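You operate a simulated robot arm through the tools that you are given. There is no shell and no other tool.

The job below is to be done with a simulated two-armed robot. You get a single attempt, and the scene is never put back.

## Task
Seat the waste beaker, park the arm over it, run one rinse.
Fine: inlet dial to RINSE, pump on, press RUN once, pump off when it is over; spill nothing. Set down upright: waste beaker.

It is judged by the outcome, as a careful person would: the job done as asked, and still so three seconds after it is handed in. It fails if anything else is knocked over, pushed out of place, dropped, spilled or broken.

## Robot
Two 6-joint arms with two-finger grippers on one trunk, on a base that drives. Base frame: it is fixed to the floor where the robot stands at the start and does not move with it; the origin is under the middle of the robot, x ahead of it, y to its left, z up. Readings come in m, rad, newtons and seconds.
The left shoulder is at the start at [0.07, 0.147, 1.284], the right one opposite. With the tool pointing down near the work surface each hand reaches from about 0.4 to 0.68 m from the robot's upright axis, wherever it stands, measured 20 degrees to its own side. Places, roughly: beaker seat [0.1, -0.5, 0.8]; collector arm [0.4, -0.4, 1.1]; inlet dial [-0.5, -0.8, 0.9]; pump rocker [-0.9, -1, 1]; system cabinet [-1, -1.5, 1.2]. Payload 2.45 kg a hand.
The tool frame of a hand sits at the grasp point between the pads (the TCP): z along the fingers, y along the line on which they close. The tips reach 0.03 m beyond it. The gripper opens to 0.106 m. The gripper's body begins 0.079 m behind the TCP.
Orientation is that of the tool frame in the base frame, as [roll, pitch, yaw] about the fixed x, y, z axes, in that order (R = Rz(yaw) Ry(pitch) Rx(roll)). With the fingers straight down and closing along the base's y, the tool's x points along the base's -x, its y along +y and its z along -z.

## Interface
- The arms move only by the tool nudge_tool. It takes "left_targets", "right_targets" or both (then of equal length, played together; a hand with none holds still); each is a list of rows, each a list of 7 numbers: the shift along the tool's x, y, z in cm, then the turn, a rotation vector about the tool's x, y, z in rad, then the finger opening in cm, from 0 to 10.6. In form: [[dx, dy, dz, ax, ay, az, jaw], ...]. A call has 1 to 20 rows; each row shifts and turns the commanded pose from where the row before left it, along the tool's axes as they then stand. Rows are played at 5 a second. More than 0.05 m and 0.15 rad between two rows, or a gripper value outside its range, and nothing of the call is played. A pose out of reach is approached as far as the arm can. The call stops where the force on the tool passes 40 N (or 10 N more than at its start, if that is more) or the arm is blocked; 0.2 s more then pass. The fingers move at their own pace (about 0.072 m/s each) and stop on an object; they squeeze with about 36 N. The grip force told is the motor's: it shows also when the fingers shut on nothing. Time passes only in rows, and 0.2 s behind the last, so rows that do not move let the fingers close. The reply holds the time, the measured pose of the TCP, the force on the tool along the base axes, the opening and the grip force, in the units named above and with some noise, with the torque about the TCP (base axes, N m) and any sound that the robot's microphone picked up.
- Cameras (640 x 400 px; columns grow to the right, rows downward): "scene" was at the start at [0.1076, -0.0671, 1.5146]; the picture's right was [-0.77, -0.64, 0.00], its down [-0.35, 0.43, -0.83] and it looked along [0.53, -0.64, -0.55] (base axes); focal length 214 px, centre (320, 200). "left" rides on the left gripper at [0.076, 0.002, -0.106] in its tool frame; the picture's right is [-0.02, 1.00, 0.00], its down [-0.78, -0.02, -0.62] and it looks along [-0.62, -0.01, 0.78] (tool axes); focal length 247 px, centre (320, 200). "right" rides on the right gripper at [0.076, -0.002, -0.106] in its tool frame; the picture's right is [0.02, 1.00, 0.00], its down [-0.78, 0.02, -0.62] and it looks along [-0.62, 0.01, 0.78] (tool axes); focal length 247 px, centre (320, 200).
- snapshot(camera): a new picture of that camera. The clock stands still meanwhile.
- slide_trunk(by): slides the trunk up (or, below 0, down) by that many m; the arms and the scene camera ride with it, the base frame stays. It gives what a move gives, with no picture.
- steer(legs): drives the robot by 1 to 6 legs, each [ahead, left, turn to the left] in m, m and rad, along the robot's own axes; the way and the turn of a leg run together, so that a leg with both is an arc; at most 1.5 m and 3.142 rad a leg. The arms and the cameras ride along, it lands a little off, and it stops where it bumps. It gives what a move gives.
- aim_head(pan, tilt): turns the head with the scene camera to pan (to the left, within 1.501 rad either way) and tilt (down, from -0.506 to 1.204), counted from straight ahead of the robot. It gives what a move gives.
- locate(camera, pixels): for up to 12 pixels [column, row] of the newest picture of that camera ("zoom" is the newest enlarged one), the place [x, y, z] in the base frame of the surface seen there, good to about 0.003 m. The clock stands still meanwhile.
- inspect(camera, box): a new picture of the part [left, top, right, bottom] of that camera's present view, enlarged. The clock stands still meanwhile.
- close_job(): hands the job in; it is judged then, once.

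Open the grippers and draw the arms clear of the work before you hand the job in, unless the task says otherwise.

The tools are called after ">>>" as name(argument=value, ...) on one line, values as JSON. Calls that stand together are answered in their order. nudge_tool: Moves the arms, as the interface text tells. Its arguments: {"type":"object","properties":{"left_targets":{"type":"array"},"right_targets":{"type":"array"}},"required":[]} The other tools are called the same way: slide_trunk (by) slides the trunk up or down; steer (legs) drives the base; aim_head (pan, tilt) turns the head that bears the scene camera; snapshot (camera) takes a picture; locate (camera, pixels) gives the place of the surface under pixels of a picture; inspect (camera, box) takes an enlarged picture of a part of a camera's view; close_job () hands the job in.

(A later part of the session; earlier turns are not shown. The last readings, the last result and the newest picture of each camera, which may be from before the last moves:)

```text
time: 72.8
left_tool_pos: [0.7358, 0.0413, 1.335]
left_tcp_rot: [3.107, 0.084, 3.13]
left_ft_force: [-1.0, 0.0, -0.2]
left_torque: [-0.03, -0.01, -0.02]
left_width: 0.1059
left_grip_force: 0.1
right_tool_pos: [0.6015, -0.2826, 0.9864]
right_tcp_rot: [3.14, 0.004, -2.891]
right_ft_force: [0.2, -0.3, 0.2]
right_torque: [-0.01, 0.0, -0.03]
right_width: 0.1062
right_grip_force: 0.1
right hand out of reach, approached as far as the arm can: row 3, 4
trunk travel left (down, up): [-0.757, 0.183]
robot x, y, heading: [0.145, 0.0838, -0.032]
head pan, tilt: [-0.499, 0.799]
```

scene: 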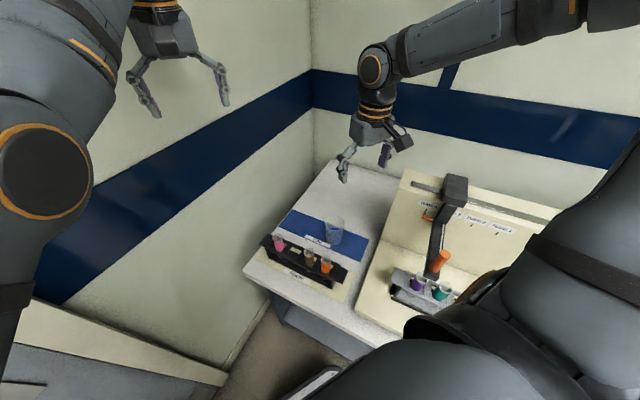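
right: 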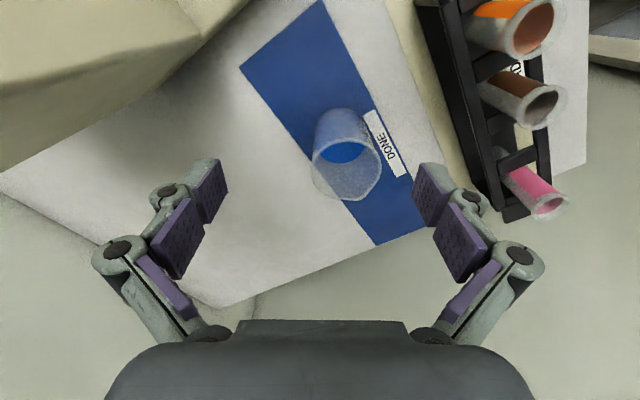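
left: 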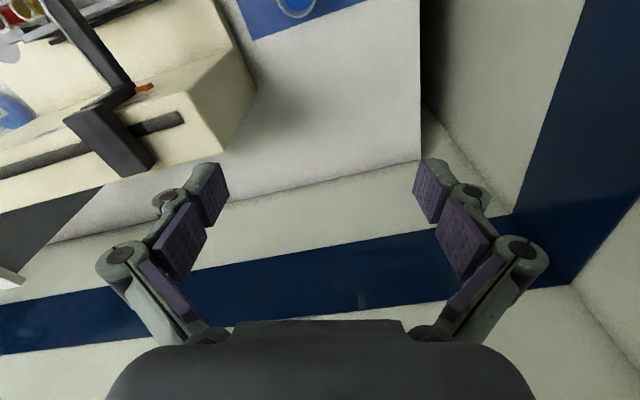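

Yaw is free, position is blocked. I undo the yaw and instead descend a bit further right of the beaker line to see whether lower down it frees (nothing but bare bench under here beside the collector).

>>> aim_head(pan=-0.9, tilt=0.5)

>>> snapshot(camera="scene")

>>> locate(camera="scene", pixels=[[263, 200], [320, 170], [400, 140], [460, 120], [480, 200], [480, 300], [440, 380], [520, 380], [500, 160], [560, 130]])

```text
time: 73.7
left_tool_pos: [0.7361, 0.0418, 1.3352]
left_tcp_rot: [3.107, 0.083, 3.13]
left_ft_force: [0.3, 0.3, -0.1]
left_torque: [-0.01, -0.04, 0.02]
left_width: 0.106
left_grip_force: 0.1
right_tool_pos: [0.6015, -0.2817, 0.9851]
right_tcp_rot: [3.141, 0.004, -2.89]
right_ft_force: [-0.2, 0.6, 0.0]
right_torque: [-0.04, -0.01, 0.0]
right_width: 0.1059
right_grip_force: 0.0
trunk travel left (down, up): [-0.757, 0.183]
robot x, y, heading: [0.1461, 0.0793, -0.027]
head pan, tilt: [-0.901, 0.499]
```

```text
taken
```

scene: 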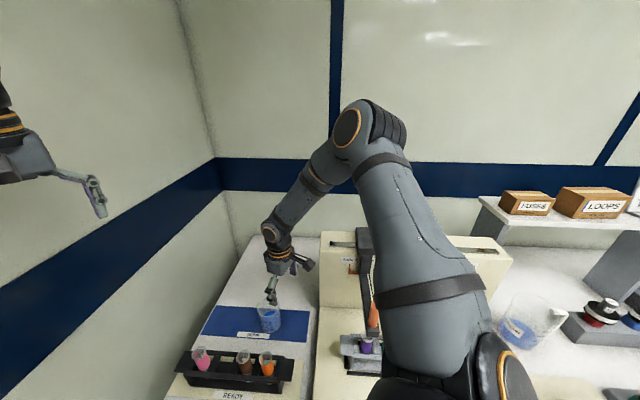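

```text
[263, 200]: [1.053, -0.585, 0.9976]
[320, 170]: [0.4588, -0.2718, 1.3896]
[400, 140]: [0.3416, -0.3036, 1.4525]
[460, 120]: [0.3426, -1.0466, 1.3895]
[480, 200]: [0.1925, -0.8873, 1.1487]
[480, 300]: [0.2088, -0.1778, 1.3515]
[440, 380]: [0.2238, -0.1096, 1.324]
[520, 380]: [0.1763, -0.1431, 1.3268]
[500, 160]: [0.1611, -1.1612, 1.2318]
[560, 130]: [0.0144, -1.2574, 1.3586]
```

The right elbow is now nicely up; the shoulder's turn limit is what blocks moving left, and it relaxes as the hand gets lower. I undo the yaw and lower 6 cm (fingertips stay above the rim), then look.

>>> nudge_tool(right_targets=[[0, 0, 2, 0, 0, 0.14, 10.6], [0, 0, 2, 0, 0, 0.14, 10.6], [0, 0, 1.8, 0, 0, 0, 10.6], [-0.5, 0.5, 0, 0, 0, 0, 10.6], [-0.5, 0.5, 0, 0, 0, 0, 10.6], [-0.5, 0.5, 0, 0, 0, 0, 10.6], [0, 0, 0, 0, 0, 0, 10.6]])

```text
time: 75.3
left_tool_pos: [0.7362, 0.0421, 1.3339]
left_tcp_rot: [3.111, 0.085, 3.131]
left_ft_force: [0.0, -0.1, 0.7]
left_torque: [0.0, 0.0, -0.01]
left_width: 0.1059
left_grip_force: 0.1
right_tool_pos: [0.5943, -0.2904, 0.9323]
right_tcp_rot: [3.139, 0.002, 3.114]
right_ft_force: [-0.6, -0.4, 0.5]
right_torque: [0.0, 0.0, 0.01]
right_width: 0.1063
right_grip_force: 0.1
right hand out of reach, approached as far as the arm can: row 1, 2, 3, 4, 5, 6
trunk travel left (down, up): [-0.757, 0.183]
robot x, y, heading: [0.1405, 0.0834, -0.028]
head pan, tilt: [-0.901, 0.499]
```

Still sliding. I probe the other yaw direction: turn the hand the other way and try forward-left again (fingertips ~0.90, still above the rim).

>>> nudge_tool(right_targets=[[0, 0, -1, 0, 0, 0.14, 10.6], [0, 0, 0, 0, 0, 0.14, 10.6], [0, 0, 0, 0, 0, 0.14, 10.6], [-1, 0.5, 0, 0, 0, 0, 10.6], [-1, 0.5, 0, 0, 0, 0, 10.6], [0, 0, 0, 0, 0, 0, 10.6]])

```text
time: 76.7
left_tool_pos: [0.7354, 0.0415, 1.3349]
left_tcp_rot: [3.108, 0.083, 3.13]
left_ft_force: [0.2, -0.3, 0.3]
left_torque: [0.01, 0.01, 0.02]
left_width: 0.106
left_grip_force: 0.1
right_tool_pos: [0.6075, -0.2994, 0.9448]
right_tcp_rot: [3.138, 0.0, 2.692]
right_ft_force: [0.9, 0.1, -0.9]
right_torque: [-0.03, -0.04, 0.02]
right_width: 0.1062
right_grip_force: 0.0
right hand out of reach, approached as far as the arm can: row 4, 5
trunk travel left (down, up): [-0.757, 0.183]
robot x, y, heading: [0.1416, 0.0836, -0.026]
head pan, tilt: [-0.901, 0.499]
```

The blocked boundary is a fixed vertical plane in the robot frame (forward + left ≤ ~0.10), independent of hand yaw. So I simply need the beaker farther to my right: turn the base left a bit more. First pull the left hand further right (away from the wall), raise the right hand slightly and restore its yaw.

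>>> nudge_tool(left_targets=[[0, -4, 0, 0, 0, 0, 10.6], [0, -4, 0, 0, 0, 0, 10.6], [0, -4, 0, 0, 0, 0, 10.6], [0, 0, 0, 0, 0, 0, 10.6]], right_targets=[[1, -1, -2, 0, 0, -0.1, 10.6], [1, -1, -2, 0, 0, -0.1, 10.6], [0, 0, -1, 0, 0, 0, 10.6], [0, 0, 0, 0, 0, 0, 10.6]])

>>> steer(legs=[[0, 0, 0.2]])

>>> snapshot(camera="right")

>>> snapshot(camera="scene")

```text
time: 77.7
left_tool_pos: [0.7359, 0.0415, 1.3355]
left_tcp_rot: [3.11, 0.084, 3.129]
left_ft_force: [0.1, 0.6, -0.3]
left_torque: [0.01, -0.03, -0.01]
left_width: 0.1061
left_grip_force: 0.2
left hand out of reach, approached as far as the arm can: row 1, 2, 3
right_tool_pos: [0.5833, -0.3089, 0.9947]
right_tcp_rot: [3.139, 0.0, 2.897]
right_ft_force: [0.4, -0.3, 0.3]
right_torque: [-0.04, 0.04, 0.0]
right_width: 0.1062
right_grip_force: 0.1
trunk travel left (down, up): [-0.757, 0.183]
robot x, y, heading: [0.1426, 0.0831, -0.023]
head pan, tilt: [-0.901, 0.499]
```

```text
time: 78.8
left_tool_pos: [0.7314, 0.1577, 1.3364]
left_tcp_rot: [3.106, 0.084, -2.956]
left_ft_force: [0.3, 0.2, -0.6]
left_torque: [0.03, 0.01, 0.0]
left_width: 0.1058
left_grip_force: 0.1
right_tool_pos: [0.6508, -0.2165, 0.9936]
right_tcp_rot: [3.139, 0.0, 3.091]
right_ft_force: [-0.3, 0.3, -0.3]
right_torque: [-0.02, -0.05, 0.01]
right_width: 0.106
right_grip_force: 0.1
trunk travel left (down, up): [-0.757, 0.183]
robot x, y, heading: [0.1417, 0.0824, 0.166]
head pan, tilt: [-0.901, 0.499]
```

```text
taken
```

right: 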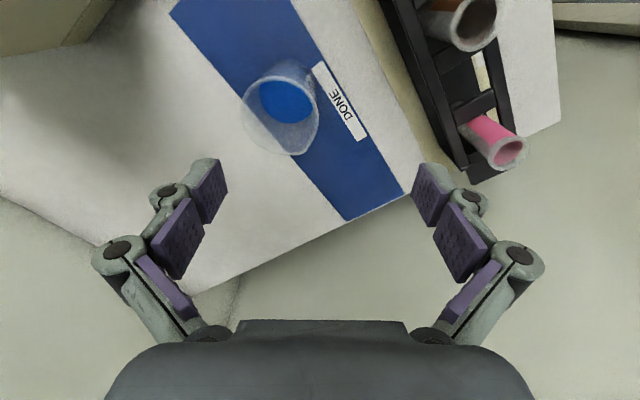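

```text
taken
```

scene: 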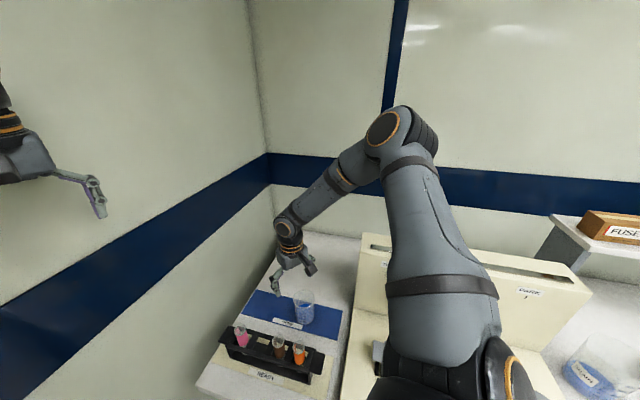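

Free movement now, and the hand is nearly over the beaker. I enlarge the beaker in the right view to fix its centre precisely.

>>> inspect(camera="right", box=[220, 50, 340, 170])

>>> locate(camera="right", pixels=[[285, 100], [270, 72], [292, 154], [319, 120], [244, 118], [302, 70], [262, 78]])

```text
3.33 times, centred on (280, 110) of right
```

zoom: 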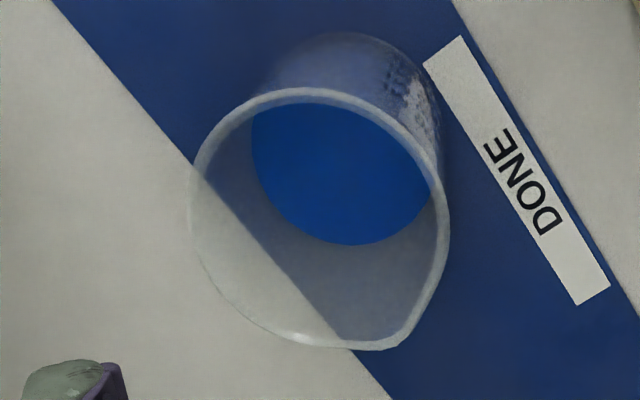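

```text
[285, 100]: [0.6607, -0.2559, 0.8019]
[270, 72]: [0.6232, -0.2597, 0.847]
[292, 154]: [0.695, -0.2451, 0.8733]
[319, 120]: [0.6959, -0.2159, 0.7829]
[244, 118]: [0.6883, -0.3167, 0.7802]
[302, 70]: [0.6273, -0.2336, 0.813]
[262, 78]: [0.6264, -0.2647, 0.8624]
```

Centre is (0.656,-0.255), radius ~0.035, liquid level z≈0.802. I shift the hand over it at this height and verify in the picture before descending.

>>> nudge_tool(right_targets=[[-0.3, -2, 0, 0, 0, 0, 10.6], [-0.4, -1.8, 0, 0, 0, 0, 10.6], [0, 0, 2, 0, 0, 0, 10.6], [0, 0, 2, 0, 0, 0, 10.6], [0, 0, 0, 0, 0, 0, 10.6]])

>>> snapshot(camera="right")

```text
time: 80.0
left_tool_pos: [0.7319, 0.157, 1.335]
left_tcp_rot: [3.108, 0.085, -2.955]
left_ft_force: [0.1, 0.1, -0.1]
left_torque: [0.03, -0.01, 0.0]
left_width: 0.1059
left_grip_force: 0.0
right_tool_pos: [0.6546, -0.2549, 0.9546]
right_tcp_rot: [3.139, 0.002, 3.09]
right_ft_force: [-0.1, 0.2, -0.3]
right_torque: [0.0, -0.01, 0.02]
right_width: 0.1061
right_grip_force: 0.2
trunk travel left (down, up): [-0.757, 0.183]
robot x, y, heading: [0.1407, 0.0833, 0.171]
head pan, tilt: [-0.901, 0.499]
```

```text
taken
```

right: 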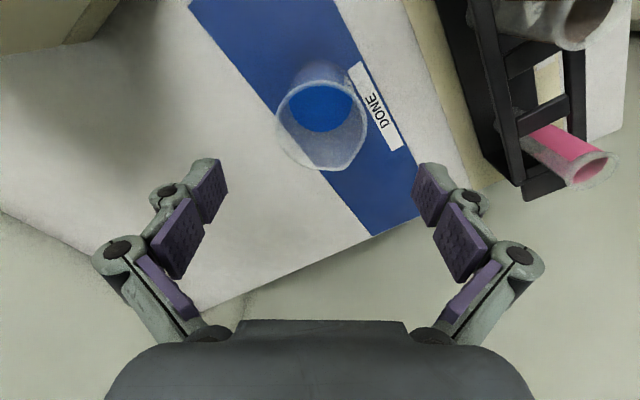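

Beaker is centred between the fingers (column 321). No flags. I descend 12 cm to grasp height (TCP ≈0.835, tips ≈0.805).

>>> nudge_tool(right_targets=[[0, 0, 2, 0, 0, 0, 10.6], [0, 0, 2, 0, 0, 0, 10.6], [0, 0, 2, 0, 0, 0, 10.6], [0, 0, 2, 0, 0, 0, 10.6], [0, 0, 2, 0, 0, 0, 10.6], [0, 0, 2, 0, 0, 0, 10.6], [0, 0, 0, 0, 0, 0, 10.6]])

>>> snapshot(camera="right")

>>> snapshot(camera="scene")

```text
time: 81.6
left_tool_pos: [0.7318, 0.1573, 1.3356]
left_tcp_rot: [3.108, 0.083, -2.956]
left_ft_force: [0.2, -0.3, -0.2]
left_torque: [0.02, -0.01, -0.02]
left_width: 0.1057
left_grip_force: 0.0
right_tool_pos: [0.6511, -0.2528, 0.8449]
right_tcp_rot: [3.138, 0.001, 3.09]
right_ft_force: [0.8, 0.8, 0.1]
right_torque: [-0.03, -0.02, 0.0]
right_width: 0.1059
right_grip_force: 0.1
right hand out of reach, approached as far as the arm can: row 6
trunk travel left (down, up): [-0.757, 0.183]
robot x, y, heading: [0.1455, 0.0828, 0.17]
head pan, tilt: [-0.901, 0.499]
```

```text
taken
```

right: 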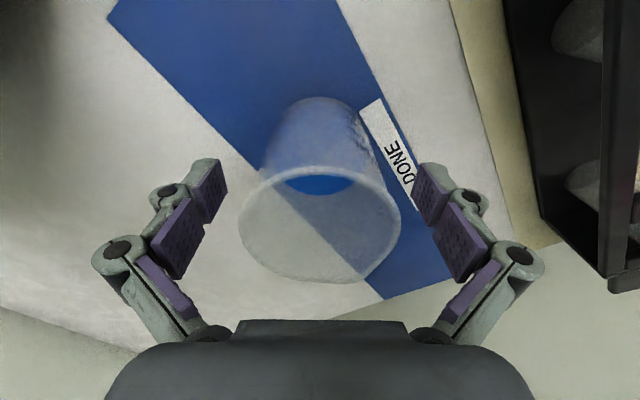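

```text
taken
```

scene: 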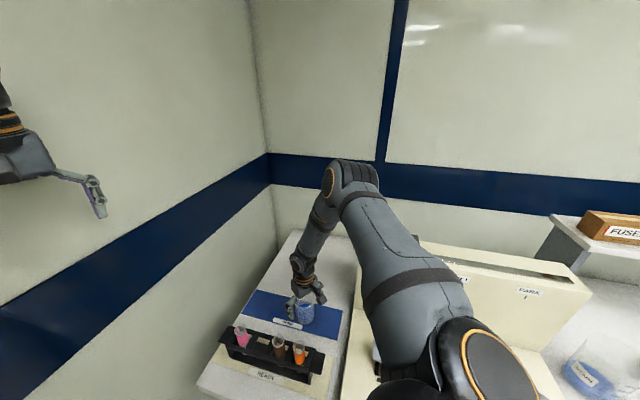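

The arm reached its lower limit at z=0.845, with the beaker well centred (rim columns 240–401). I lower the trunk by 1.2 cm to get a lower grip, then close the fingers.

>>> slide_trunk(by=-0.012)

>>> nudge_tool(right_targets=[[0, 0, 0, 0, 0, 0, 8.5], [0, 0, 0, 0, 0, 0, 7.5], [0, 0, 0, 0, 0, 0, 6], [0, 0, 0, 0, 0, 0, 5], [0, 0, 0, 0, 0, 0, 5]])

>>> snapshot(camera="right")

```text
time: 82.2
left_tool_pos: [0.7322, 0.1583, 1.3237]
left_tcp_rot: [3.109, 0.083, -2.956]
left_ft_force: [-0.5, -1.4, -0.3]
left_torque: [0.01, -0.02, 0.04]
left_width: 0.106
left_grip_force: 0.1
right_tool_pos: [0.6508, -0.2534, 0.8337]
right_tcp_rot: [3.138, 0.001, 3.092]
right_ft_force: [-0.9, -0.3, 0.2]
right_torque: [-0.03, 0.02, 0.02]
right_width: 0.1062
right_grip_force: 0.1
trunk travel left (down, up): [-0.745, 0.195]
robot x, y, heading: [0.141, 0.0804, 0.168]
head pan, tilt: [-0.901, 0.499]
```

```text
time: 83.4
left_tool_pos: [0.7322, 0.158, 1.3233]
left_tcp_rot: [3.109, 0.083, -2.955]
left_ft_force: [0.2, -0.2, 0.7]
left_torque: [-0.01, 0.0, 0.0]
left_width: 0.1059
left_grip_force: 0.1
right_tool_pos: [0.6516, -0.2529, 0.8332]
right_tcp_rot: [3.14, 0.001, 3.091]
right_ft_force: [-0.2, 0.2, 0.2]
right_torque: [0.0, 0.04, -0.02]
right_width: 0.0691
right_grip_force: 36.6
trunk travel left (down, up): [-0.745, 0.195]
robot x, y, heading: [0.1421, 0.0823, 0.17]
head pan, tilt: [-0.901, 0.499]
```

```text
taken
```

right: 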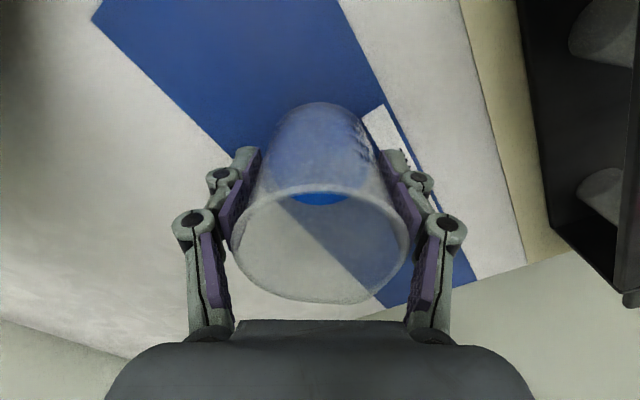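

Beaker gripped (width 0.069, 36.6 N). I lift it with the trunk, straight up.

>>> slide_trunk(by=0.05)

>>> snapshot(camera="right")

```text
time: 84.3
left_tool_pos: [0.7332, 0.1572, 1.3735]
left_tcp_rot: [3.109, 0.084, -2.956]
left_ft_force: [-0.9, 0.2, -0.3]
left_torque: [0.01, 0.02, 0.03]
left_width: 0.1059
left_grip_force: 0.2
right_tool_pos: [0.6526, -0.2522, 0.8826]
right_tcp_rot: [3.138, 0.002, 3.091]
right_ft_force: [-0.8, -0.2, -1.1]
right_torque: [-0.02, -0.02, -0.02]
right_width: 0.069
right_grip_force: 35.6
trunk travel left (down, up): [-0.795, 0.145]
robot x, y, heading: [0.1477, 0.082, 0.168]
head pan, tilt: [-0.901, 0.499]
```

```text
taken
```

right: 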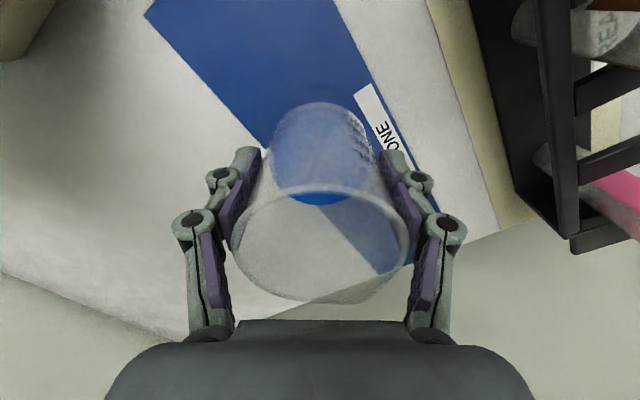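

Lifted cleanly, held steady. Trunk up the rest, then raise the hand gently.

>>> slide_trunk(by=0.14)

>>> nudge_tool(right_targets=[[0, 0, -1, 0, 0, 0, 5], [0, 0, -1.5, 0, 0, 0, 5], [0, 0, -1.5, 0, 0, 0, 5], [0, 0, -1.5, 0, 0, 0, 5], [0, 0, -1.5, 0, 0, 0, 5], [0, 0, -1.5, 0, 0, 0, 5], [0, 0, -1.5, 0, 0, 0, 5], [0, 0, -1.5, 0, 0, 0, 5], [0, 0, -1.5, 0, 0, 0, 5], [0, 0, -1.5, 0, 0, 0, 5], [0, 0, -1.5, 0, 0, 0, 5], [0, 0, -1.5, 0, 0, 0, 5], [0, 0, -1.5, 0, 0, 0, 5], [0, 0, -1, 0, 0, 0, 5], [0, 0, 0, 0, 0, 0, 5]])

>>> snapshot(camera="scene")

>>> snapshot(camera="right")

```text
time: 86.0
left_tool_pos: [0.7333, 0.1585, 1.5131]
left_tcp_rot: [3.108, 0.084, -2.957]
left_ft_force: [0.4, 0.2, -0.2]
left_torque: [-0.03, -0.02, -0.03]
left_width: 0.1064
left_grip_force: 0.1
right_tool_pos: [0.6507, -0.2536, 1.0241]
right_tcp_rot: [3.14, 0.002, 3.09]
right_ft_force: [0.8, 0.1, -1.4]
right_torque: [0.0, 0.0, 0.01]
right_width: 0.0693
right_grip_force: 36.1
trunk travel left (down, up): [-0.935, 0.005]
robot x, y, heading: [0.147, 0.0821, 0.167]
head pan, tilt: [-0.901, 0.499]
```

```text
time: 89.2
left_tool_pos: [0.7316, 0.1576, 1.5127]
left_tcp_rot: [3.109, 0.085, -2.956]
left_ft_force: [0.1, -0.1, 1.0]
left_torque: [0.01, 0.0, 0.01]
left_width: 0.1061
left_grip_force: 0.1
right_tool_pos: [0.6502, -0.2537, 1.2231]
right_tcp_rot: [3.14, 0.002, 3.092]
right_ft_force: [0.2, 0.5, -0.7]
right_torque: [0.02, 0.03, 0.01]
right_width: 0.0693
right_grip_force: 35.9
trunk travel left (down, up): [-0.935, 0.005]
robot x, y, heading: [0.141, 0.0831, 0.168]
head pan, tilt: [-0.901, 0.499]
```

```text
taken
```

scene: 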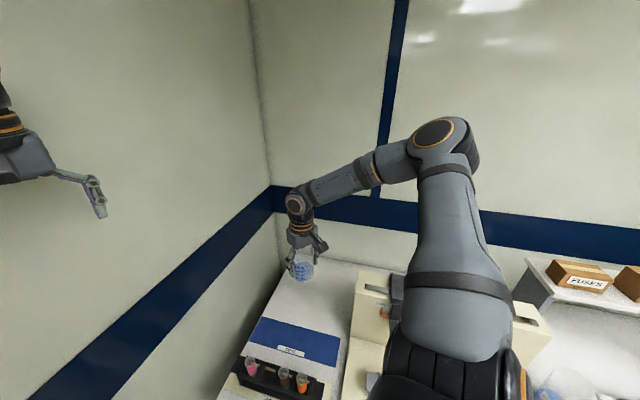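

```text
taken
```

right: 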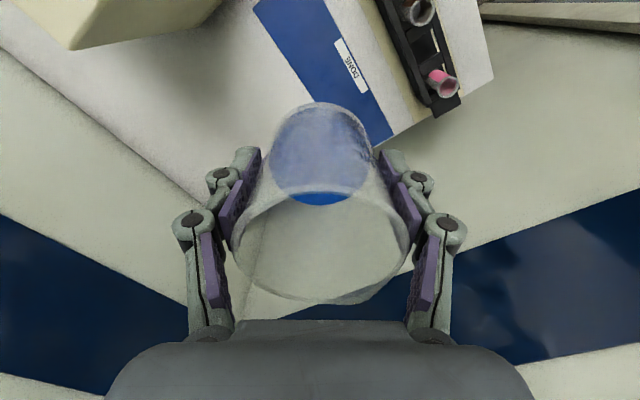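

TCP 1.223 puts the beaker bottom at ~1.17, 5 cm above the carriage top. Turning the base by -1.17 rad carries the hand over to about (0.034,-0.518), nearly above the seat.

>>> steer(legs=[[0, 0, -1.17]])

>>> snapshot(camera="right")

>>> aim_head(pan=-0.5, tilt=0.8)

>>> snapshot(camera="scene")

```text
time: 92.6
left_tool_pos: [0.4369, -0.4391, 1.5126]
left_tcp_rot: [3.109, 0.084, 2.167]
left_ft_force: [-0.6, -0.3, -0.2]
left_torque: [0.0, 0.02, 0.01]
left_width: 0.1059
left_grip_force: 0.1
right_tool_pos: [0.0271, -0.5294, 1.2238]
right_tcp_rot: [3.14, 0.0, 1.933]
right_ft_force: [0.8, -0.6, -0.7]
right_torque: [0.02, -0.02, -0.01]
right_width: 0.0689
right_grip_force: 36.3
trunk travel left (down, up): [-0.935, 0.005]
robot x, y, heading: [0.1318, 0.0719, -0.991]
head pan, tilt: [-0.901, 0.499]
stopped in leg 1: the robot was blocked; the commanded pose is now the measured one
```

```text
taken
```

right: 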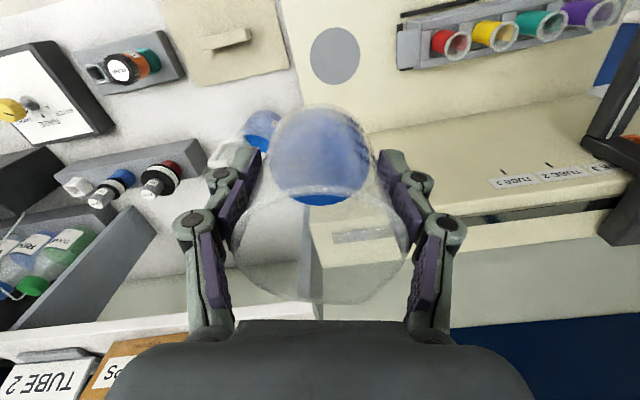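

```text
time: 93.4
left_tool_pos: [0.4384, -0.4373, 1.5138]
left_tcp_rot: [3.109, 0.084, 2.168]
left_ft_force: [-0.1, 0.1, 0.3]
left_torque: [-0.01, -0.01, -0.02]
left_width: 0.1059
left_grip_force: 0.0
right_tool_pos: [0.0279, -0.5279, 1.223]
right_tcp_rot: [3.141, 0.001, 1.933]
right_ft_force: [-0.5, 0.6, -2.0]
right_torque: [0.0, -0.01, 0.01]
right_width: 0.0693
right_grip_force: 36.0
trunk travel left (down, up): [-0.935, 0.005]
robot x, y, heading: [0.1357, 0.0696, -0.986]
head pan, tilt: [-0.499, 0.799]
```

```text
taken
```

scene: 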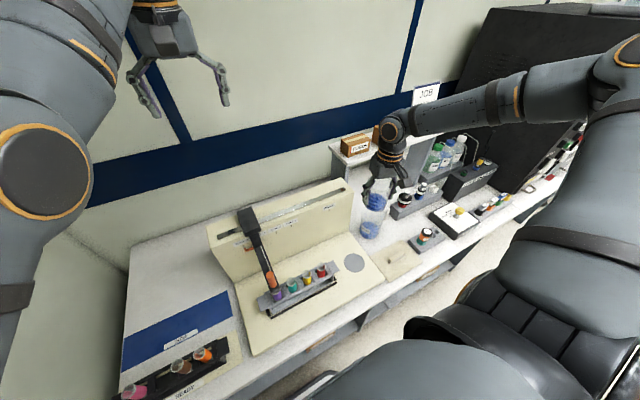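

The turn ended slightly short at -0.99 (touching something at the base), but the beaker is intact and near the seat. I locate the seat disc edges in the right picture.

>>> locate(camera="right", pixels=[[335, 55], [312, 57], [358, 54], [335, 31], [337, 81]])

>>> locate(camera="scene", pixels=[[354, 262], [346, 262], [363, 263], [268, 283], [262, 262], [255, 240], [320, 268], [276, 295]])

>>> inspect(camera="scene", box=[220, 190, 400, 320])

```text
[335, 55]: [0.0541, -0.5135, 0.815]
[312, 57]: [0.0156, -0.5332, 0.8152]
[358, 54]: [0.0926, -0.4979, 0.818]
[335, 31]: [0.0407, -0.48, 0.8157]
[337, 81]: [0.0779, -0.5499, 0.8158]
```

```text
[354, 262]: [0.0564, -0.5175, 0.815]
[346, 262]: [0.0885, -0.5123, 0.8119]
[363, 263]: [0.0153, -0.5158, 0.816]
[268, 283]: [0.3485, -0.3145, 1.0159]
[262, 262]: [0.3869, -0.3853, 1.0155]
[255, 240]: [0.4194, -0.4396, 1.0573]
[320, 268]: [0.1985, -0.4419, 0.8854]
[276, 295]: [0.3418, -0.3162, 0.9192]
```

```text
3.08 times, centred on (310, 255) of scene
```

zoom: 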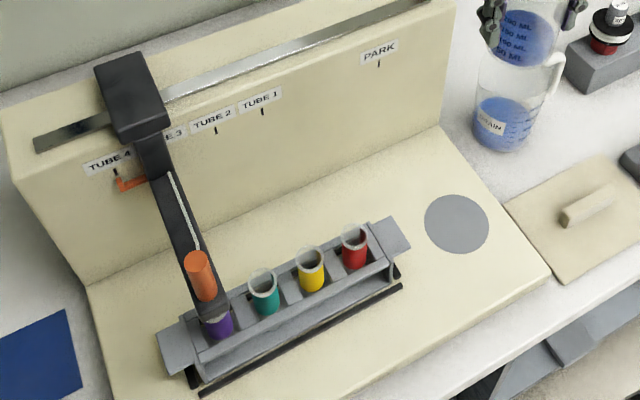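

Seat centre is (0.056,-0.515,0.815). I shift the hand over it (3.1 cm left, 0.6 cm back), then lower 10 cm gently.

>>> nudge_tool(right_targets=[[0.2, 1, 0, 0, 0, 0, 5], [0.2, 1.1, 0, 0, 0, 0, 5], [0.17, 1.04, 0, 0, 0, 0, 5], [0, 0, 1.5, 0, 0, 0, 5], [0, 0, 1.5, 0, 0, 0, 5], [0, 0, 1.5, 0, 0, 0, 5], [0, 0, 1.5, 0, 0, 0, 5], [0, 0, 1.5, 0, 0, 0, 5], [0, 0, 1.5, 0, 0, 0, 5], [0, 0, 1, 0, 0, 0, 5], [0, 0, 0, 0, 0, 0, 5]])

>>> snapshot(camera="right")

```text
time: 95.8
left_tool_pos: [0.4385, -0.4363, 1.5134]
left_tcp_rot: [3.109, 0.084, 2.168]
left_ft_force: [-1.1, 0.7, -0.2]
left_torque: [-0.03, 0.0, -0.01]
left_width: 0.106
left_grip_force: 0.0
right_tool_pos: [0.0565, -0.5117, 1.1219]
right_tcp_rot: [3.139, 0.001, 1.932]
right_ft_force: [-0.4, -0.5, 0.0]
right_torque: [0.04, 0.05, -0.04]
right_width: 0.0692
right_grip_force: 36.0
trunk travel left (down, up): [-0.935, 0.005]
robot x, y, heading: [0.1328, 0.0687, -0.991]
head pan, tilt: [-0.499, 0.799]
```

```text
taken
```

right: 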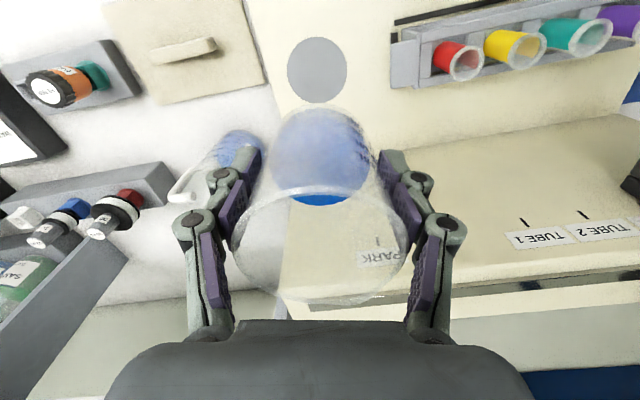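

Seat disc is in line (column 317). I lower by the trunk 0.235 m; the left hand then sits at ~1.28, still above the carriage.

>>> slide_trunk(by=-0.235)

>>> snapshot(camera="right")

>>> snapshot(camera="scene")

```text
time: 98.3
left_tool_pos: [0.4392, -0.4385, 1.2788]
left_tcp_rot: [3.108, 0.084, 2.169]
left_ft_force: [-0.7, -0.3, 0.2]
left_torque: [-0.02, -0.06, -0.01]
left_width: 0.1061
left_grip_force: 0.1
right_tool_pos: [0.0561, -0.512, 0.8878]
right_tcp_rot: [3.14, 0.003, 1.933]
right_ft_force: [-0.7, 0.5, -0.8]
right_torque: [0.01, 0.03, 0.01]
right_width: 0.0692
right_grip_force: 35.6
trunk travel left (down, up): [-0.7, 0.24]
robot x, y, heading: [0.1375, 0.069, -0.987]
head pan, tilt: [-0.499, 0.799]
```

```text
taken
```

right: 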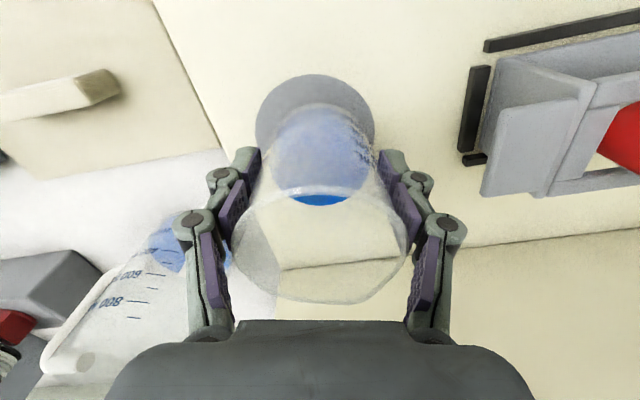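

```text
taken
```

scene: 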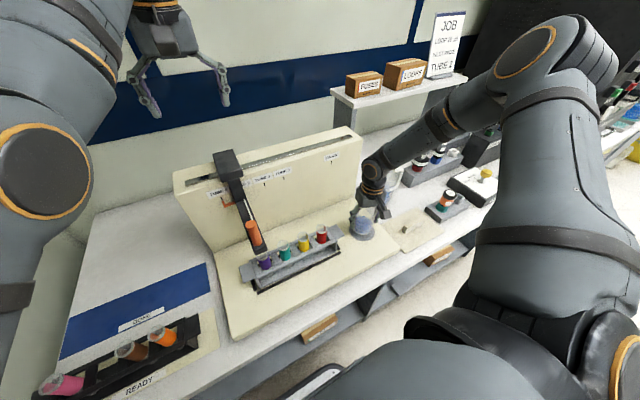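

Beaker is concentric with the disc in view and ~2 cm above it. I lower 1.8 cm in small steps.

>>> nudge_tool(right_targets=[[0, 0, 0.5, 0, 0, 0, 5], [0, 0, 0.5, 0, 0, 0, 5], [0, 0, 0.5, 0, 0, 0, 5], [0, 0, 0.25, 0, 0, 0, 5], [0, 0, 0, 0, 0, 0, 5]])

```text
time: 99.5
left_tool_pos: [0.4392, -0.438, 1.2775]
left_tcp_rot: [3.109, 0.084, 2.167]
left_ft_force: [0.5, 0.2, -0.5]
left_torque: [0.0, 0.02, -0.02]
left_width: 0.106
left_grip_force: 0.0
right_tool_pos: [0.057, -0.5124, 0.8707]
right_tcp_rot: [3.141, 0.002, 1.932]
right_ft_force: [1.0, 0.6, -0.7]
right_torque: [0.02, -0.01, 0.02]
right_width: 0.0687
right_grip_force: 35.9
trunk travel left (down, up): [-0.7, 0.24]
robot x, y, heading: [0.1337, 0.0712, -0.99]
head pan, tilt: [-0.499, 0.799]
```

No contact yet at 0.8707 (expected about 0.868). I go on in 1 mm steps until a contact force shows.

>>> nudge_tool(right_targets=[[0, 0, 0.1, 0, 0, 0, 5], [0, 0, 0.1, 0, 0, 0, 5], [0, 0, 0.1, 0, 0, 0, 5], [0, 0, 0, 0, 0, 0, 5]])

>>> snapshot(camera="right")

```text
time: 100.5
left_tool_pos: [0.4381, -0.4369, 1.2783]
left_tcp_rot: [3.109, 0.086, 2.167]
left_ft_force: [0.1, -0.4, 0.1]
left_torque: [0.0, 0.0, 0.0]
left_width: 0.106
left_grip_force: 0.1
right_tool_pos: [0.055, -0.5114, 0.8686]
right_tcp_rot: [3.139, 0.002, 1.931]
right_ft_force: [-0.4, 0.2, 0.1]
right_torque: [-0.02, -0.01, 0.01]
right_width: 0.069
right_grip_force: 36.1
trunk travel left (down, up): [-0.7, 0.24]
robot x, y, heading: [0.1359, 0.0733, -0.992]
head pan, tilt: [-0.499, 0.799]
```

```text
taken
```

right: 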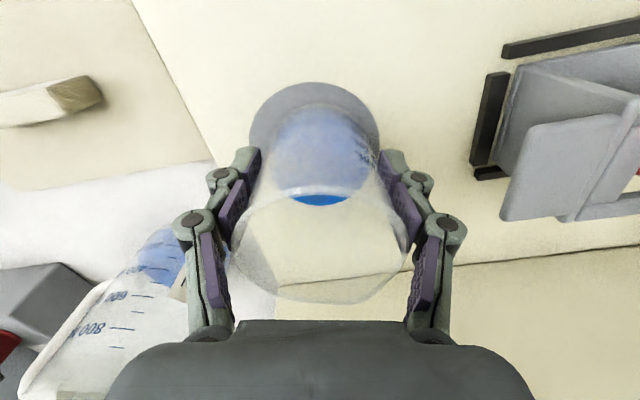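

The force reading moved from about -0.8 to 0.1 N: near contact. Another two 1 mm steps to be sure.

>>> nudge_tool(right_targets=[[0, 0, 0.1, 0, 0, 0, 5], [0, 0, 0.1, 0, 0, 0, 5], [0, 0, 0, 0, 0, 0, 5]])

```text
time: 101.3
left_tool_pos: [0.4372, -0.4364, 1.2802]
left_tcp_rot: [3.107, 0.086, 2.168]
left_ft_force: [0.3, 0.2, -0.2]
left_torque: [-0.01, 0.0, 0.03]
left_width: 0.106
left_grip_force: 0.2
right_tool_pos: [0.0566, -0.5107, 0.8684]
right_tcp_rot: [3.141, 0.007, 1.931]
right_ft_force: [-4.9, -3.5, 16.3]
right_torque: [0.1, 0.36, 0.05]
right_width: 0.0692
right_grip_force: 36.4
trunk travel left (down, up): [-0.7, 0.24]
robot x, y, heading: [0.1361, 0.0729, -0.995]
head pan, tilt: [-0.499, 0.799]
```

Contact (16 N). I relieve by 1.5 mm and open the fingers stepwise.

>>> nudge_tool(right_targets=[[0, 0, -0.15, 0, 0, 0, 5], [0, 0, 0, 0, 0, 0, 7.2], [0, 0, 0, 0, 0, 0, 8], [0, 0, 0, 0, 0, 0, 9.5], [0, 0, 0, 0, 0, 0, 10.6], [0, 0, 0, 0, 0, 0, 10.6]])

>>> snapshot(camera="right")

```text
time: 102.7
left_tool_pos: [0.4384, -0.4369, 1.2788]
left_tcp_rot: [3.109, 0.085, 2.167]
left_ft_force: [-0.4, 0.4, -0.4]
left_torque: [-0.01, -0.01, 0.02]
left_width: 0.1061
left_grip_force: 0.0
right_tool_pos: [0.0563, -0.5111, 0.8673]
right_tcp_rot: [3.141, 0.003, 1.933]
right_ft_force: [-0.4, -0.1, 0.0]
right_torque: [0.02, 0.02, 0.02]
right_width: 0.106
right_grip_force: 0.0
trunk travel left (down, up): [-0.7, 0.24]
robot x, y, heading: [0.1364, 0.0725, -0.99]
head pan, tilt: [-0.499, 0.799]
```

```text
taken
```

right: 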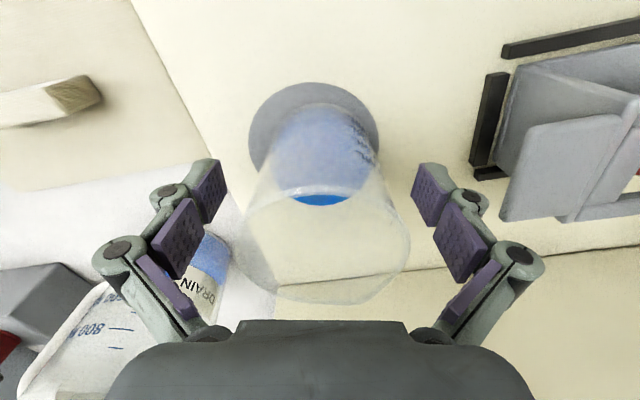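

The beaker stands on the disc. I raise straight up with the trunk, clear of the rim.

>>> slide_trunk(by=0.2)

>>> snapshot(camera="right")

>>> snapshot(camera="scene")

>>> inspect(camera="scene", box=[230, 160, 420, 320])

```text
time: 104.9
left_tool_pos: [0.4399, -0.4379, 1.4782]
left_tcp_rot: [3.109, 0.085, 2.168]
left_ft_force: [0.7, 0.2, -1.0]
left_torque: [-0.01, 0.01, 0.02]
left_width: 0.1062
left_grip_force: 0.0
right_tool_pos: [0.0569, -0.5117, 1.0682]
right_tcp_rot: [3.14, 0.002, 1.932]
right_ft_force: [-0.3, 0.1, 0.5]
right_torque: [0.0, 0.0, -0.03]
right_width: 0.106
right_grip_force: 0.1
trunk travel left (down, up): [-0.9, 0.04]
robot x, y, heading: [0.1325, 0.0702, -0.992]
head pan, tilt: [-0.499, 0.799]
```

```text
taken
```

right: 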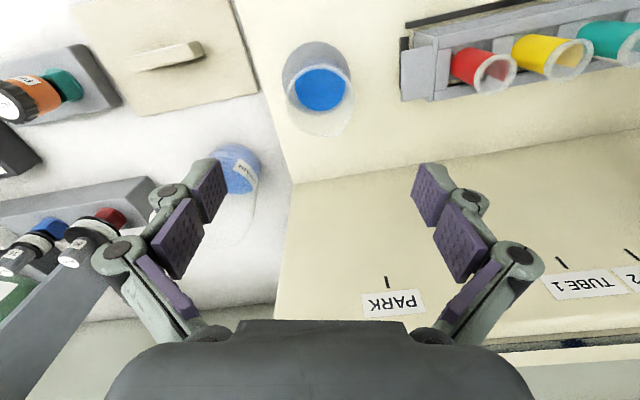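

```text
taken
```

scene: 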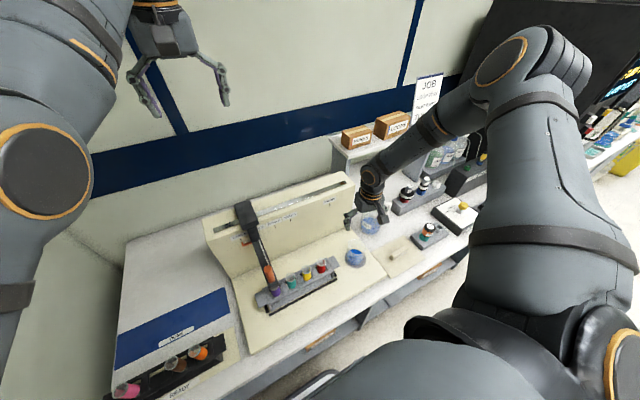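

```text
2.50 times, centred on (325, 240) of scene
```

zoom: 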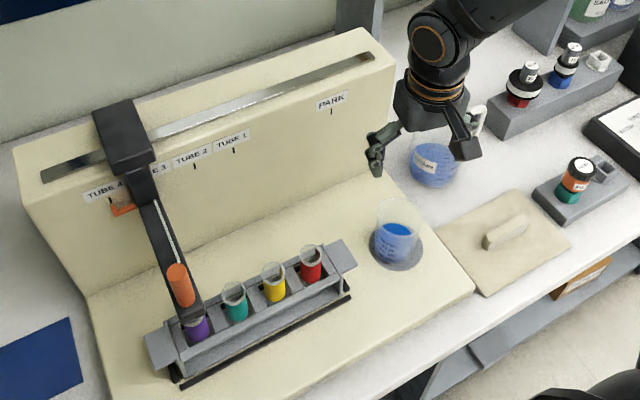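

The beaker sits on the disc. I locate its rim, liquid surface and the disc, and also the handle and beam of the collector arm.

>>> locate(camera="zoom", pixels=[[397, 231], [397, 198], [378, 208], [416, 208], [397, 270], [176, 268], [182, 300], [190, 315], [160, 225], [125, 130], [330, 112], [110, 200]])

>>> locate(camera="right", pixels=[[320, 90], [283, 75], [350, 75], [318, 135], [284, 85], [353, 85], [316, 42]])

>>> inspect(camera="right", box=[260, 20, 380, 150])

```text
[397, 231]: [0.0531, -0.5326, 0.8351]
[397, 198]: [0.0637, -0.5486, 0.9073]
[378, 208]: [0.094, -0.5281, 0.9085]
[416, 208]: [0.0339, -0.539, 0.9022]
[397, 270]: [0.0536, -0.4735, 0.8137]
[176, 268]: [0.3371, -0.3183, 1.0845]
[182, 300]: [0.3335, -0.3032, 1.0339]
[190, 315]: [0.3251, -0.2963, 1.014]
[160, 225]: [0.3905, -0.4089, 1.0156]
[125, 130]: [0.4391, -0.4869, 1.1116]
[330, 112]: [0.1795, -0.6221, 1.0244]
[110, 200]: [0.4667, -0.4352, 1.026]
```

```text
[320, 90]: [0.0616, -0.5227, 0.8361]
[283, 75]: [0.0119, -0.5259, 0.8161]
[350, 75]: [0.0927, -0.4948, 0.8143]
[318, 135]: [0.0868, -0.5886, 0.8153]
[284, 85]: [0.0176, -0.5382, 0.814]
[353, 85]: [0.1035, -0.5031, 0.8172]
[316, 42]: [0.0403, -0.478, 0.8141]
```

```text
3.08 times, centred on (320, 85) of right
```

zoom: 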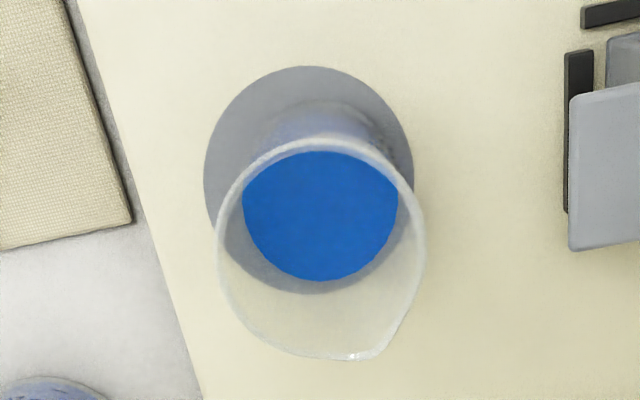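

Beaker rim centre computes to (0.056,-0.514), well on the disc (centre ≈(0.054,-0.516)), with liquid only 2 cm deep. Next the carriage: it must travel ~0.343 m (pointer from TUBE 4 tick to PARK tick). The right hand needs the handle (≈(0.333,-0.318), top 1.085) at its right-front, so I raise the hand above the carriage and turn to heading 0.

>>> nudge_tool(right_targets=[[0, 0, -3, 0, 0, 0, 10.6], [0, 0, -3, 0, 0, 0, 10.6], [0, 0, -3, 0, 0, 0, 10.6], [0, 0, -3, 0, 0, 0, 10.6], [0, 0, -2, 0, 0, 0, 10.6], [0, 0, 0, 0, 0, 0, 10.6]])

>>> steer(legs=[[0, 0, 0.99]])

>>> aim_head(pan=1.5, tilt=0.7)

>>> snapshot(camera="scene")

```text
time: 106.3
left_tool_pos: [0.439, -0.4366, 1.4785]
left_tcp_rot: [3.109, 0.084, 2.167]
left_ft_force: [-0.5, -0.3, 0.3]
left_torque: [0.0, 0.01, 0.01]
left_width: 0.1059
left_grip_force: 0.1
right_tool_pos: [0.0551, -0.5099, 1.2104]
right_tcp_rot: [-3.141, 0.003, 1.932]
right_ft_force: [0.5, 0.0, -0.1]
right_torque: [0.0, 0.02, 0.04]
right_width: 0.1061
right_grip_force: 0.0
trunk travel left (down, up): [-0.9, 0.04]
robot x, y, heading: [0.1354, 0.0741, -0.988]
head pan, tilt: [-0.499, 0.799]
```

```text
time: 109.1
left_tool_pos: [0.7231, 0.0378, 1.479]
left_tcp_rot: [3.11, 0.083, 3.141]
left_ft_force: [-0.6, -0.4, 0.7]
left_torque: [0.0, -0.03, -0.01]
left_width: 0.1062
left_grip_force: 0.0
right_tool_pos: [0.5705, -0.3206, 1.2087]
right_tcp_rot: [3.137, 0.003, 2.905]
right_ft_force: [-0.6, -0.5, -0.3]
right_torque: [0.0, -0.03, 0.01]
right_width: 0.1059
right_grip_force: 0.2
trunk travel left (down, up): [-0.9, 0.04]
robot x, y, heading: [0.1323, 0.0724, -0.014]
head pan, tilt: [-0.499, 0.799]
```

```text
time: 111.1
left_tool_pos: [0.7252, 0.0377, 1.4782]
left_tcp_rot: [3.11, 0.086, 3.14]
left_ft_force: [0.5, 0.4, 0.9]
left_torque: [-0.02, 0.0, -0.01]
left_width: 0.1061
left_grip_force: 0.2
right_tool_pos: [0.5717, -0.321, 1.2089]
right_tcp_rot: [3.139, 0.002, 2.905]
right_ft_force: [-0.9, -0.2, 0.0]
right_torque: [0.0, 0.0, -0.03]
right_width: 0.1058
right_grip_force: 0.0
trunk travel left (down, up): [-0.9, 0.04]
robot x, y, heading: [0.1344, 0.0706, -0.015]
head pan, tilt: [1.499, 0.7]
```

```text
taken
```

scene: 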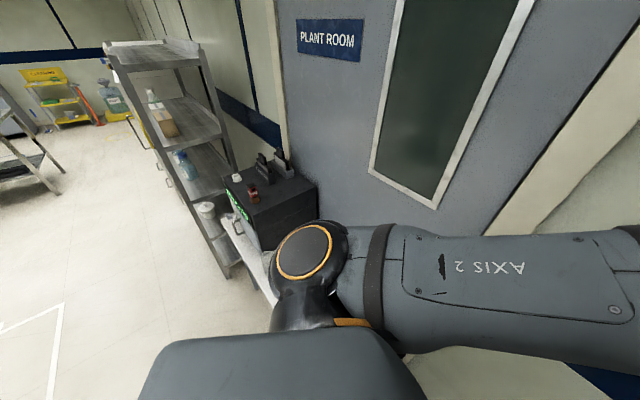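

There is plenty of free floor behind. I back off by 0.30 m (hand stays above the handle height).

>>> steer(legs=[[-0.3, 0.03, 0.0]])

>>> aim_head(pan=-0.6, tilt=0.7)

>>> snapshot(camera="scene")

>>> snapshot(camera="right")

```text
time: 113.1
left_tool_pos: [0.4371, 0.0713, 1.476]
left_tcp_rot: [3.108, 0.082, 3.138]
left_ft_force: [0.2, 0.4, 0.3]
left_torque: [0.0, 0.02, -0.04]
left_width: 0.1062
left_grip_force: 0.1
right_tool_pos: [0.2812, -0.2863, 1.208]
right_tcp_rot: [3.14, 0.001, 2.901]
right_ft_force: [0.3, 0.4, -0.4]
right_torque: [0.01, 0.03, -0.01]
right_width: 0.1056
right_grip_force: 0.0
trunk travel left (down, up): [-0.9, 0.04]
robot x, y, heading: [-0.156, 0.1083, -0.02]
head pan, tilt: [1.499, 0.7]
```

```text
time: 115.1
left_tool_pos: [0.4349, 0.0705, 1.478]
left_tcp_rot: [3.106, 0.083, 3.138]
left_ft_force: [-0.6, 0.0, 0.5]
left_torque: [0.0, 0.0, 0.0]
left_width: 0.1061
left_grip_force: 0.1
right_tool_pos: [0.2789, -0.2859, 1.2093]
right_tcp_rot: [3.14, 0.001, 2.903]
right_ft_force: [0.3, -0.6, 0.7]
right_torque: [-0.01, 0.01, 0.0]
right_width: 0.1063
right_grip_force: 0.1
trunk travel left (down, up): [-0.9, 0.04]
robot x, y, heading: [-0.155, 0.1053, -0.019]
head pan, tilt: [-0.6, 0.7]
```

```text
taken
```

scene: 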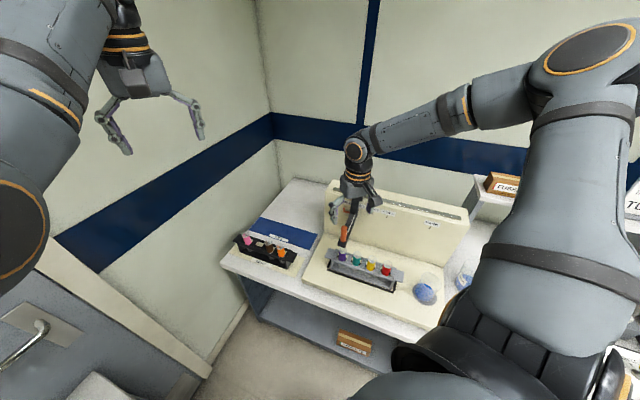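

```text
taken
```

right: 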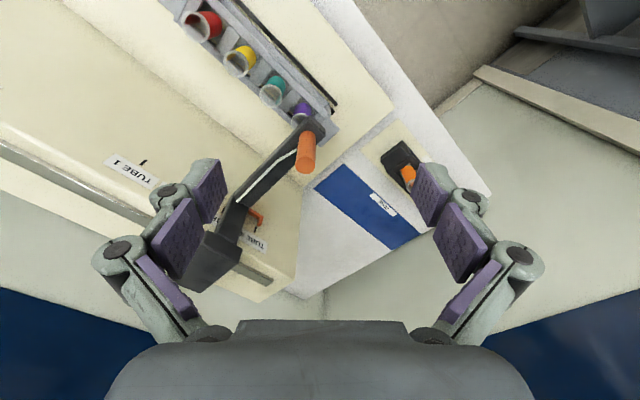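

The handle is in the right view at (306,150). I locate its ends and beam for exact position.

>>> inspect(camera="right", box=[200, 90, 360, 260])

>>> locate(camera="right", pixels=[[304, 168], [300, 150], [313, 150], [307, 150], [310, 134], [318, 125], [280, 165], [220, 245], [255, 217], [262, 243]])

```text
2.35 times, centred on (280, 175) of right
```

zoom: 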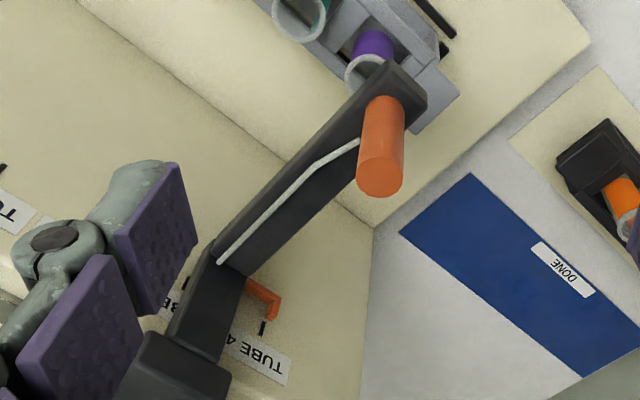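

```text
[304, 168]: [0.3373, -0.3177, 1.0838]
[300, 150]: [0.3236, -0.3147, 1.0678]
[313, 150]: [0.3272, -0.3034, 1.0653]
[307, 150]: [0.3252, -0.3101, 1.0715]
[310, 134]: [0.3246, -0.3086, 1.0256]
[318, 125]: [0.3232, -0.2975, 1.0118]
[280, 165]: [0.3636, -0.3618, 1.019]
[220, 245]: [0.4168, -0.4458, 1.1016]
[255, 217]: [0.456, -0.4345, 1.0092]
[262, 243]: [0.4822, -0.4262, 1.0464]
```

Handle centre is (0.335,-0.317), from z≈1.018 to 1.084, ~2 cm thick. I turn the hand so the fingers close along the rail direction (yaw 2.149), staying high.

>>> nudge_tool(right_targets=[[0, 0, 0, 0, 0, 0.126, 8], [0, 0, 0, 0, 0, 0.126, 7], [0, 0, 0, 0, 0, 0.126, 6], [0, 0, 0, 0, 0, 0.126, 6], [0, 0, 0, 0, 0, 0.126, 6], [0, 0, 0, 0, 0, 0.124, 6], [-2.8, 1.5, 0, 0, 0, 0, 6], [-2.8, 1.5, 0, 0, 0, 0, 6], [0, 0, 0, 0, 0, 0, 6]])

>>> snapshot(camera="right")

```text
time: 117.1
left_tool_pos: [0.4343, 0.0715, 1.4775]
left_tcp_rot: [3.108, 0.083, 3.139]
left_ft_force: [-0.6, 0.4, 0.2]
left_torque: [-0.04, -0.03, -0.03]
left_width: 0.106
left_grip_force: 0.0
right_tool_pos: [0.3349, -0.3157, 1.2091]
right_tcp_rot: [3.137, 0.0, 2.149]
right_ft_force: [0.1, 0.1, 0.7]
right_torque: [0.03, -0.02, 0.02]
right_width: 0.06
right_grip_force: 0.1
trunk travel left (down, up): [-0.9, 0.04]
robot x, y, heading: [-0.1563, 0.1116, -0.019]
head pan, tilt: [-0.6, 0.7]
```

```text
taken
```

right: 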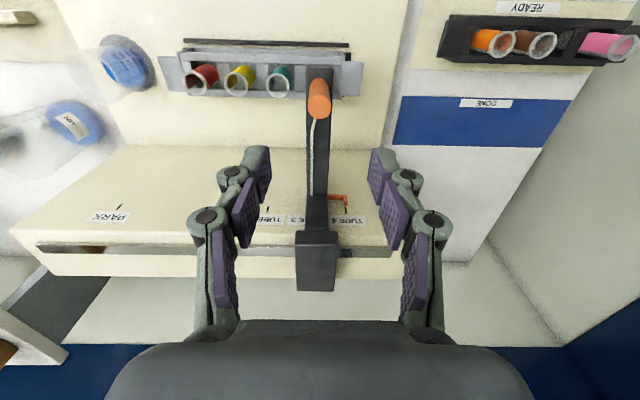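

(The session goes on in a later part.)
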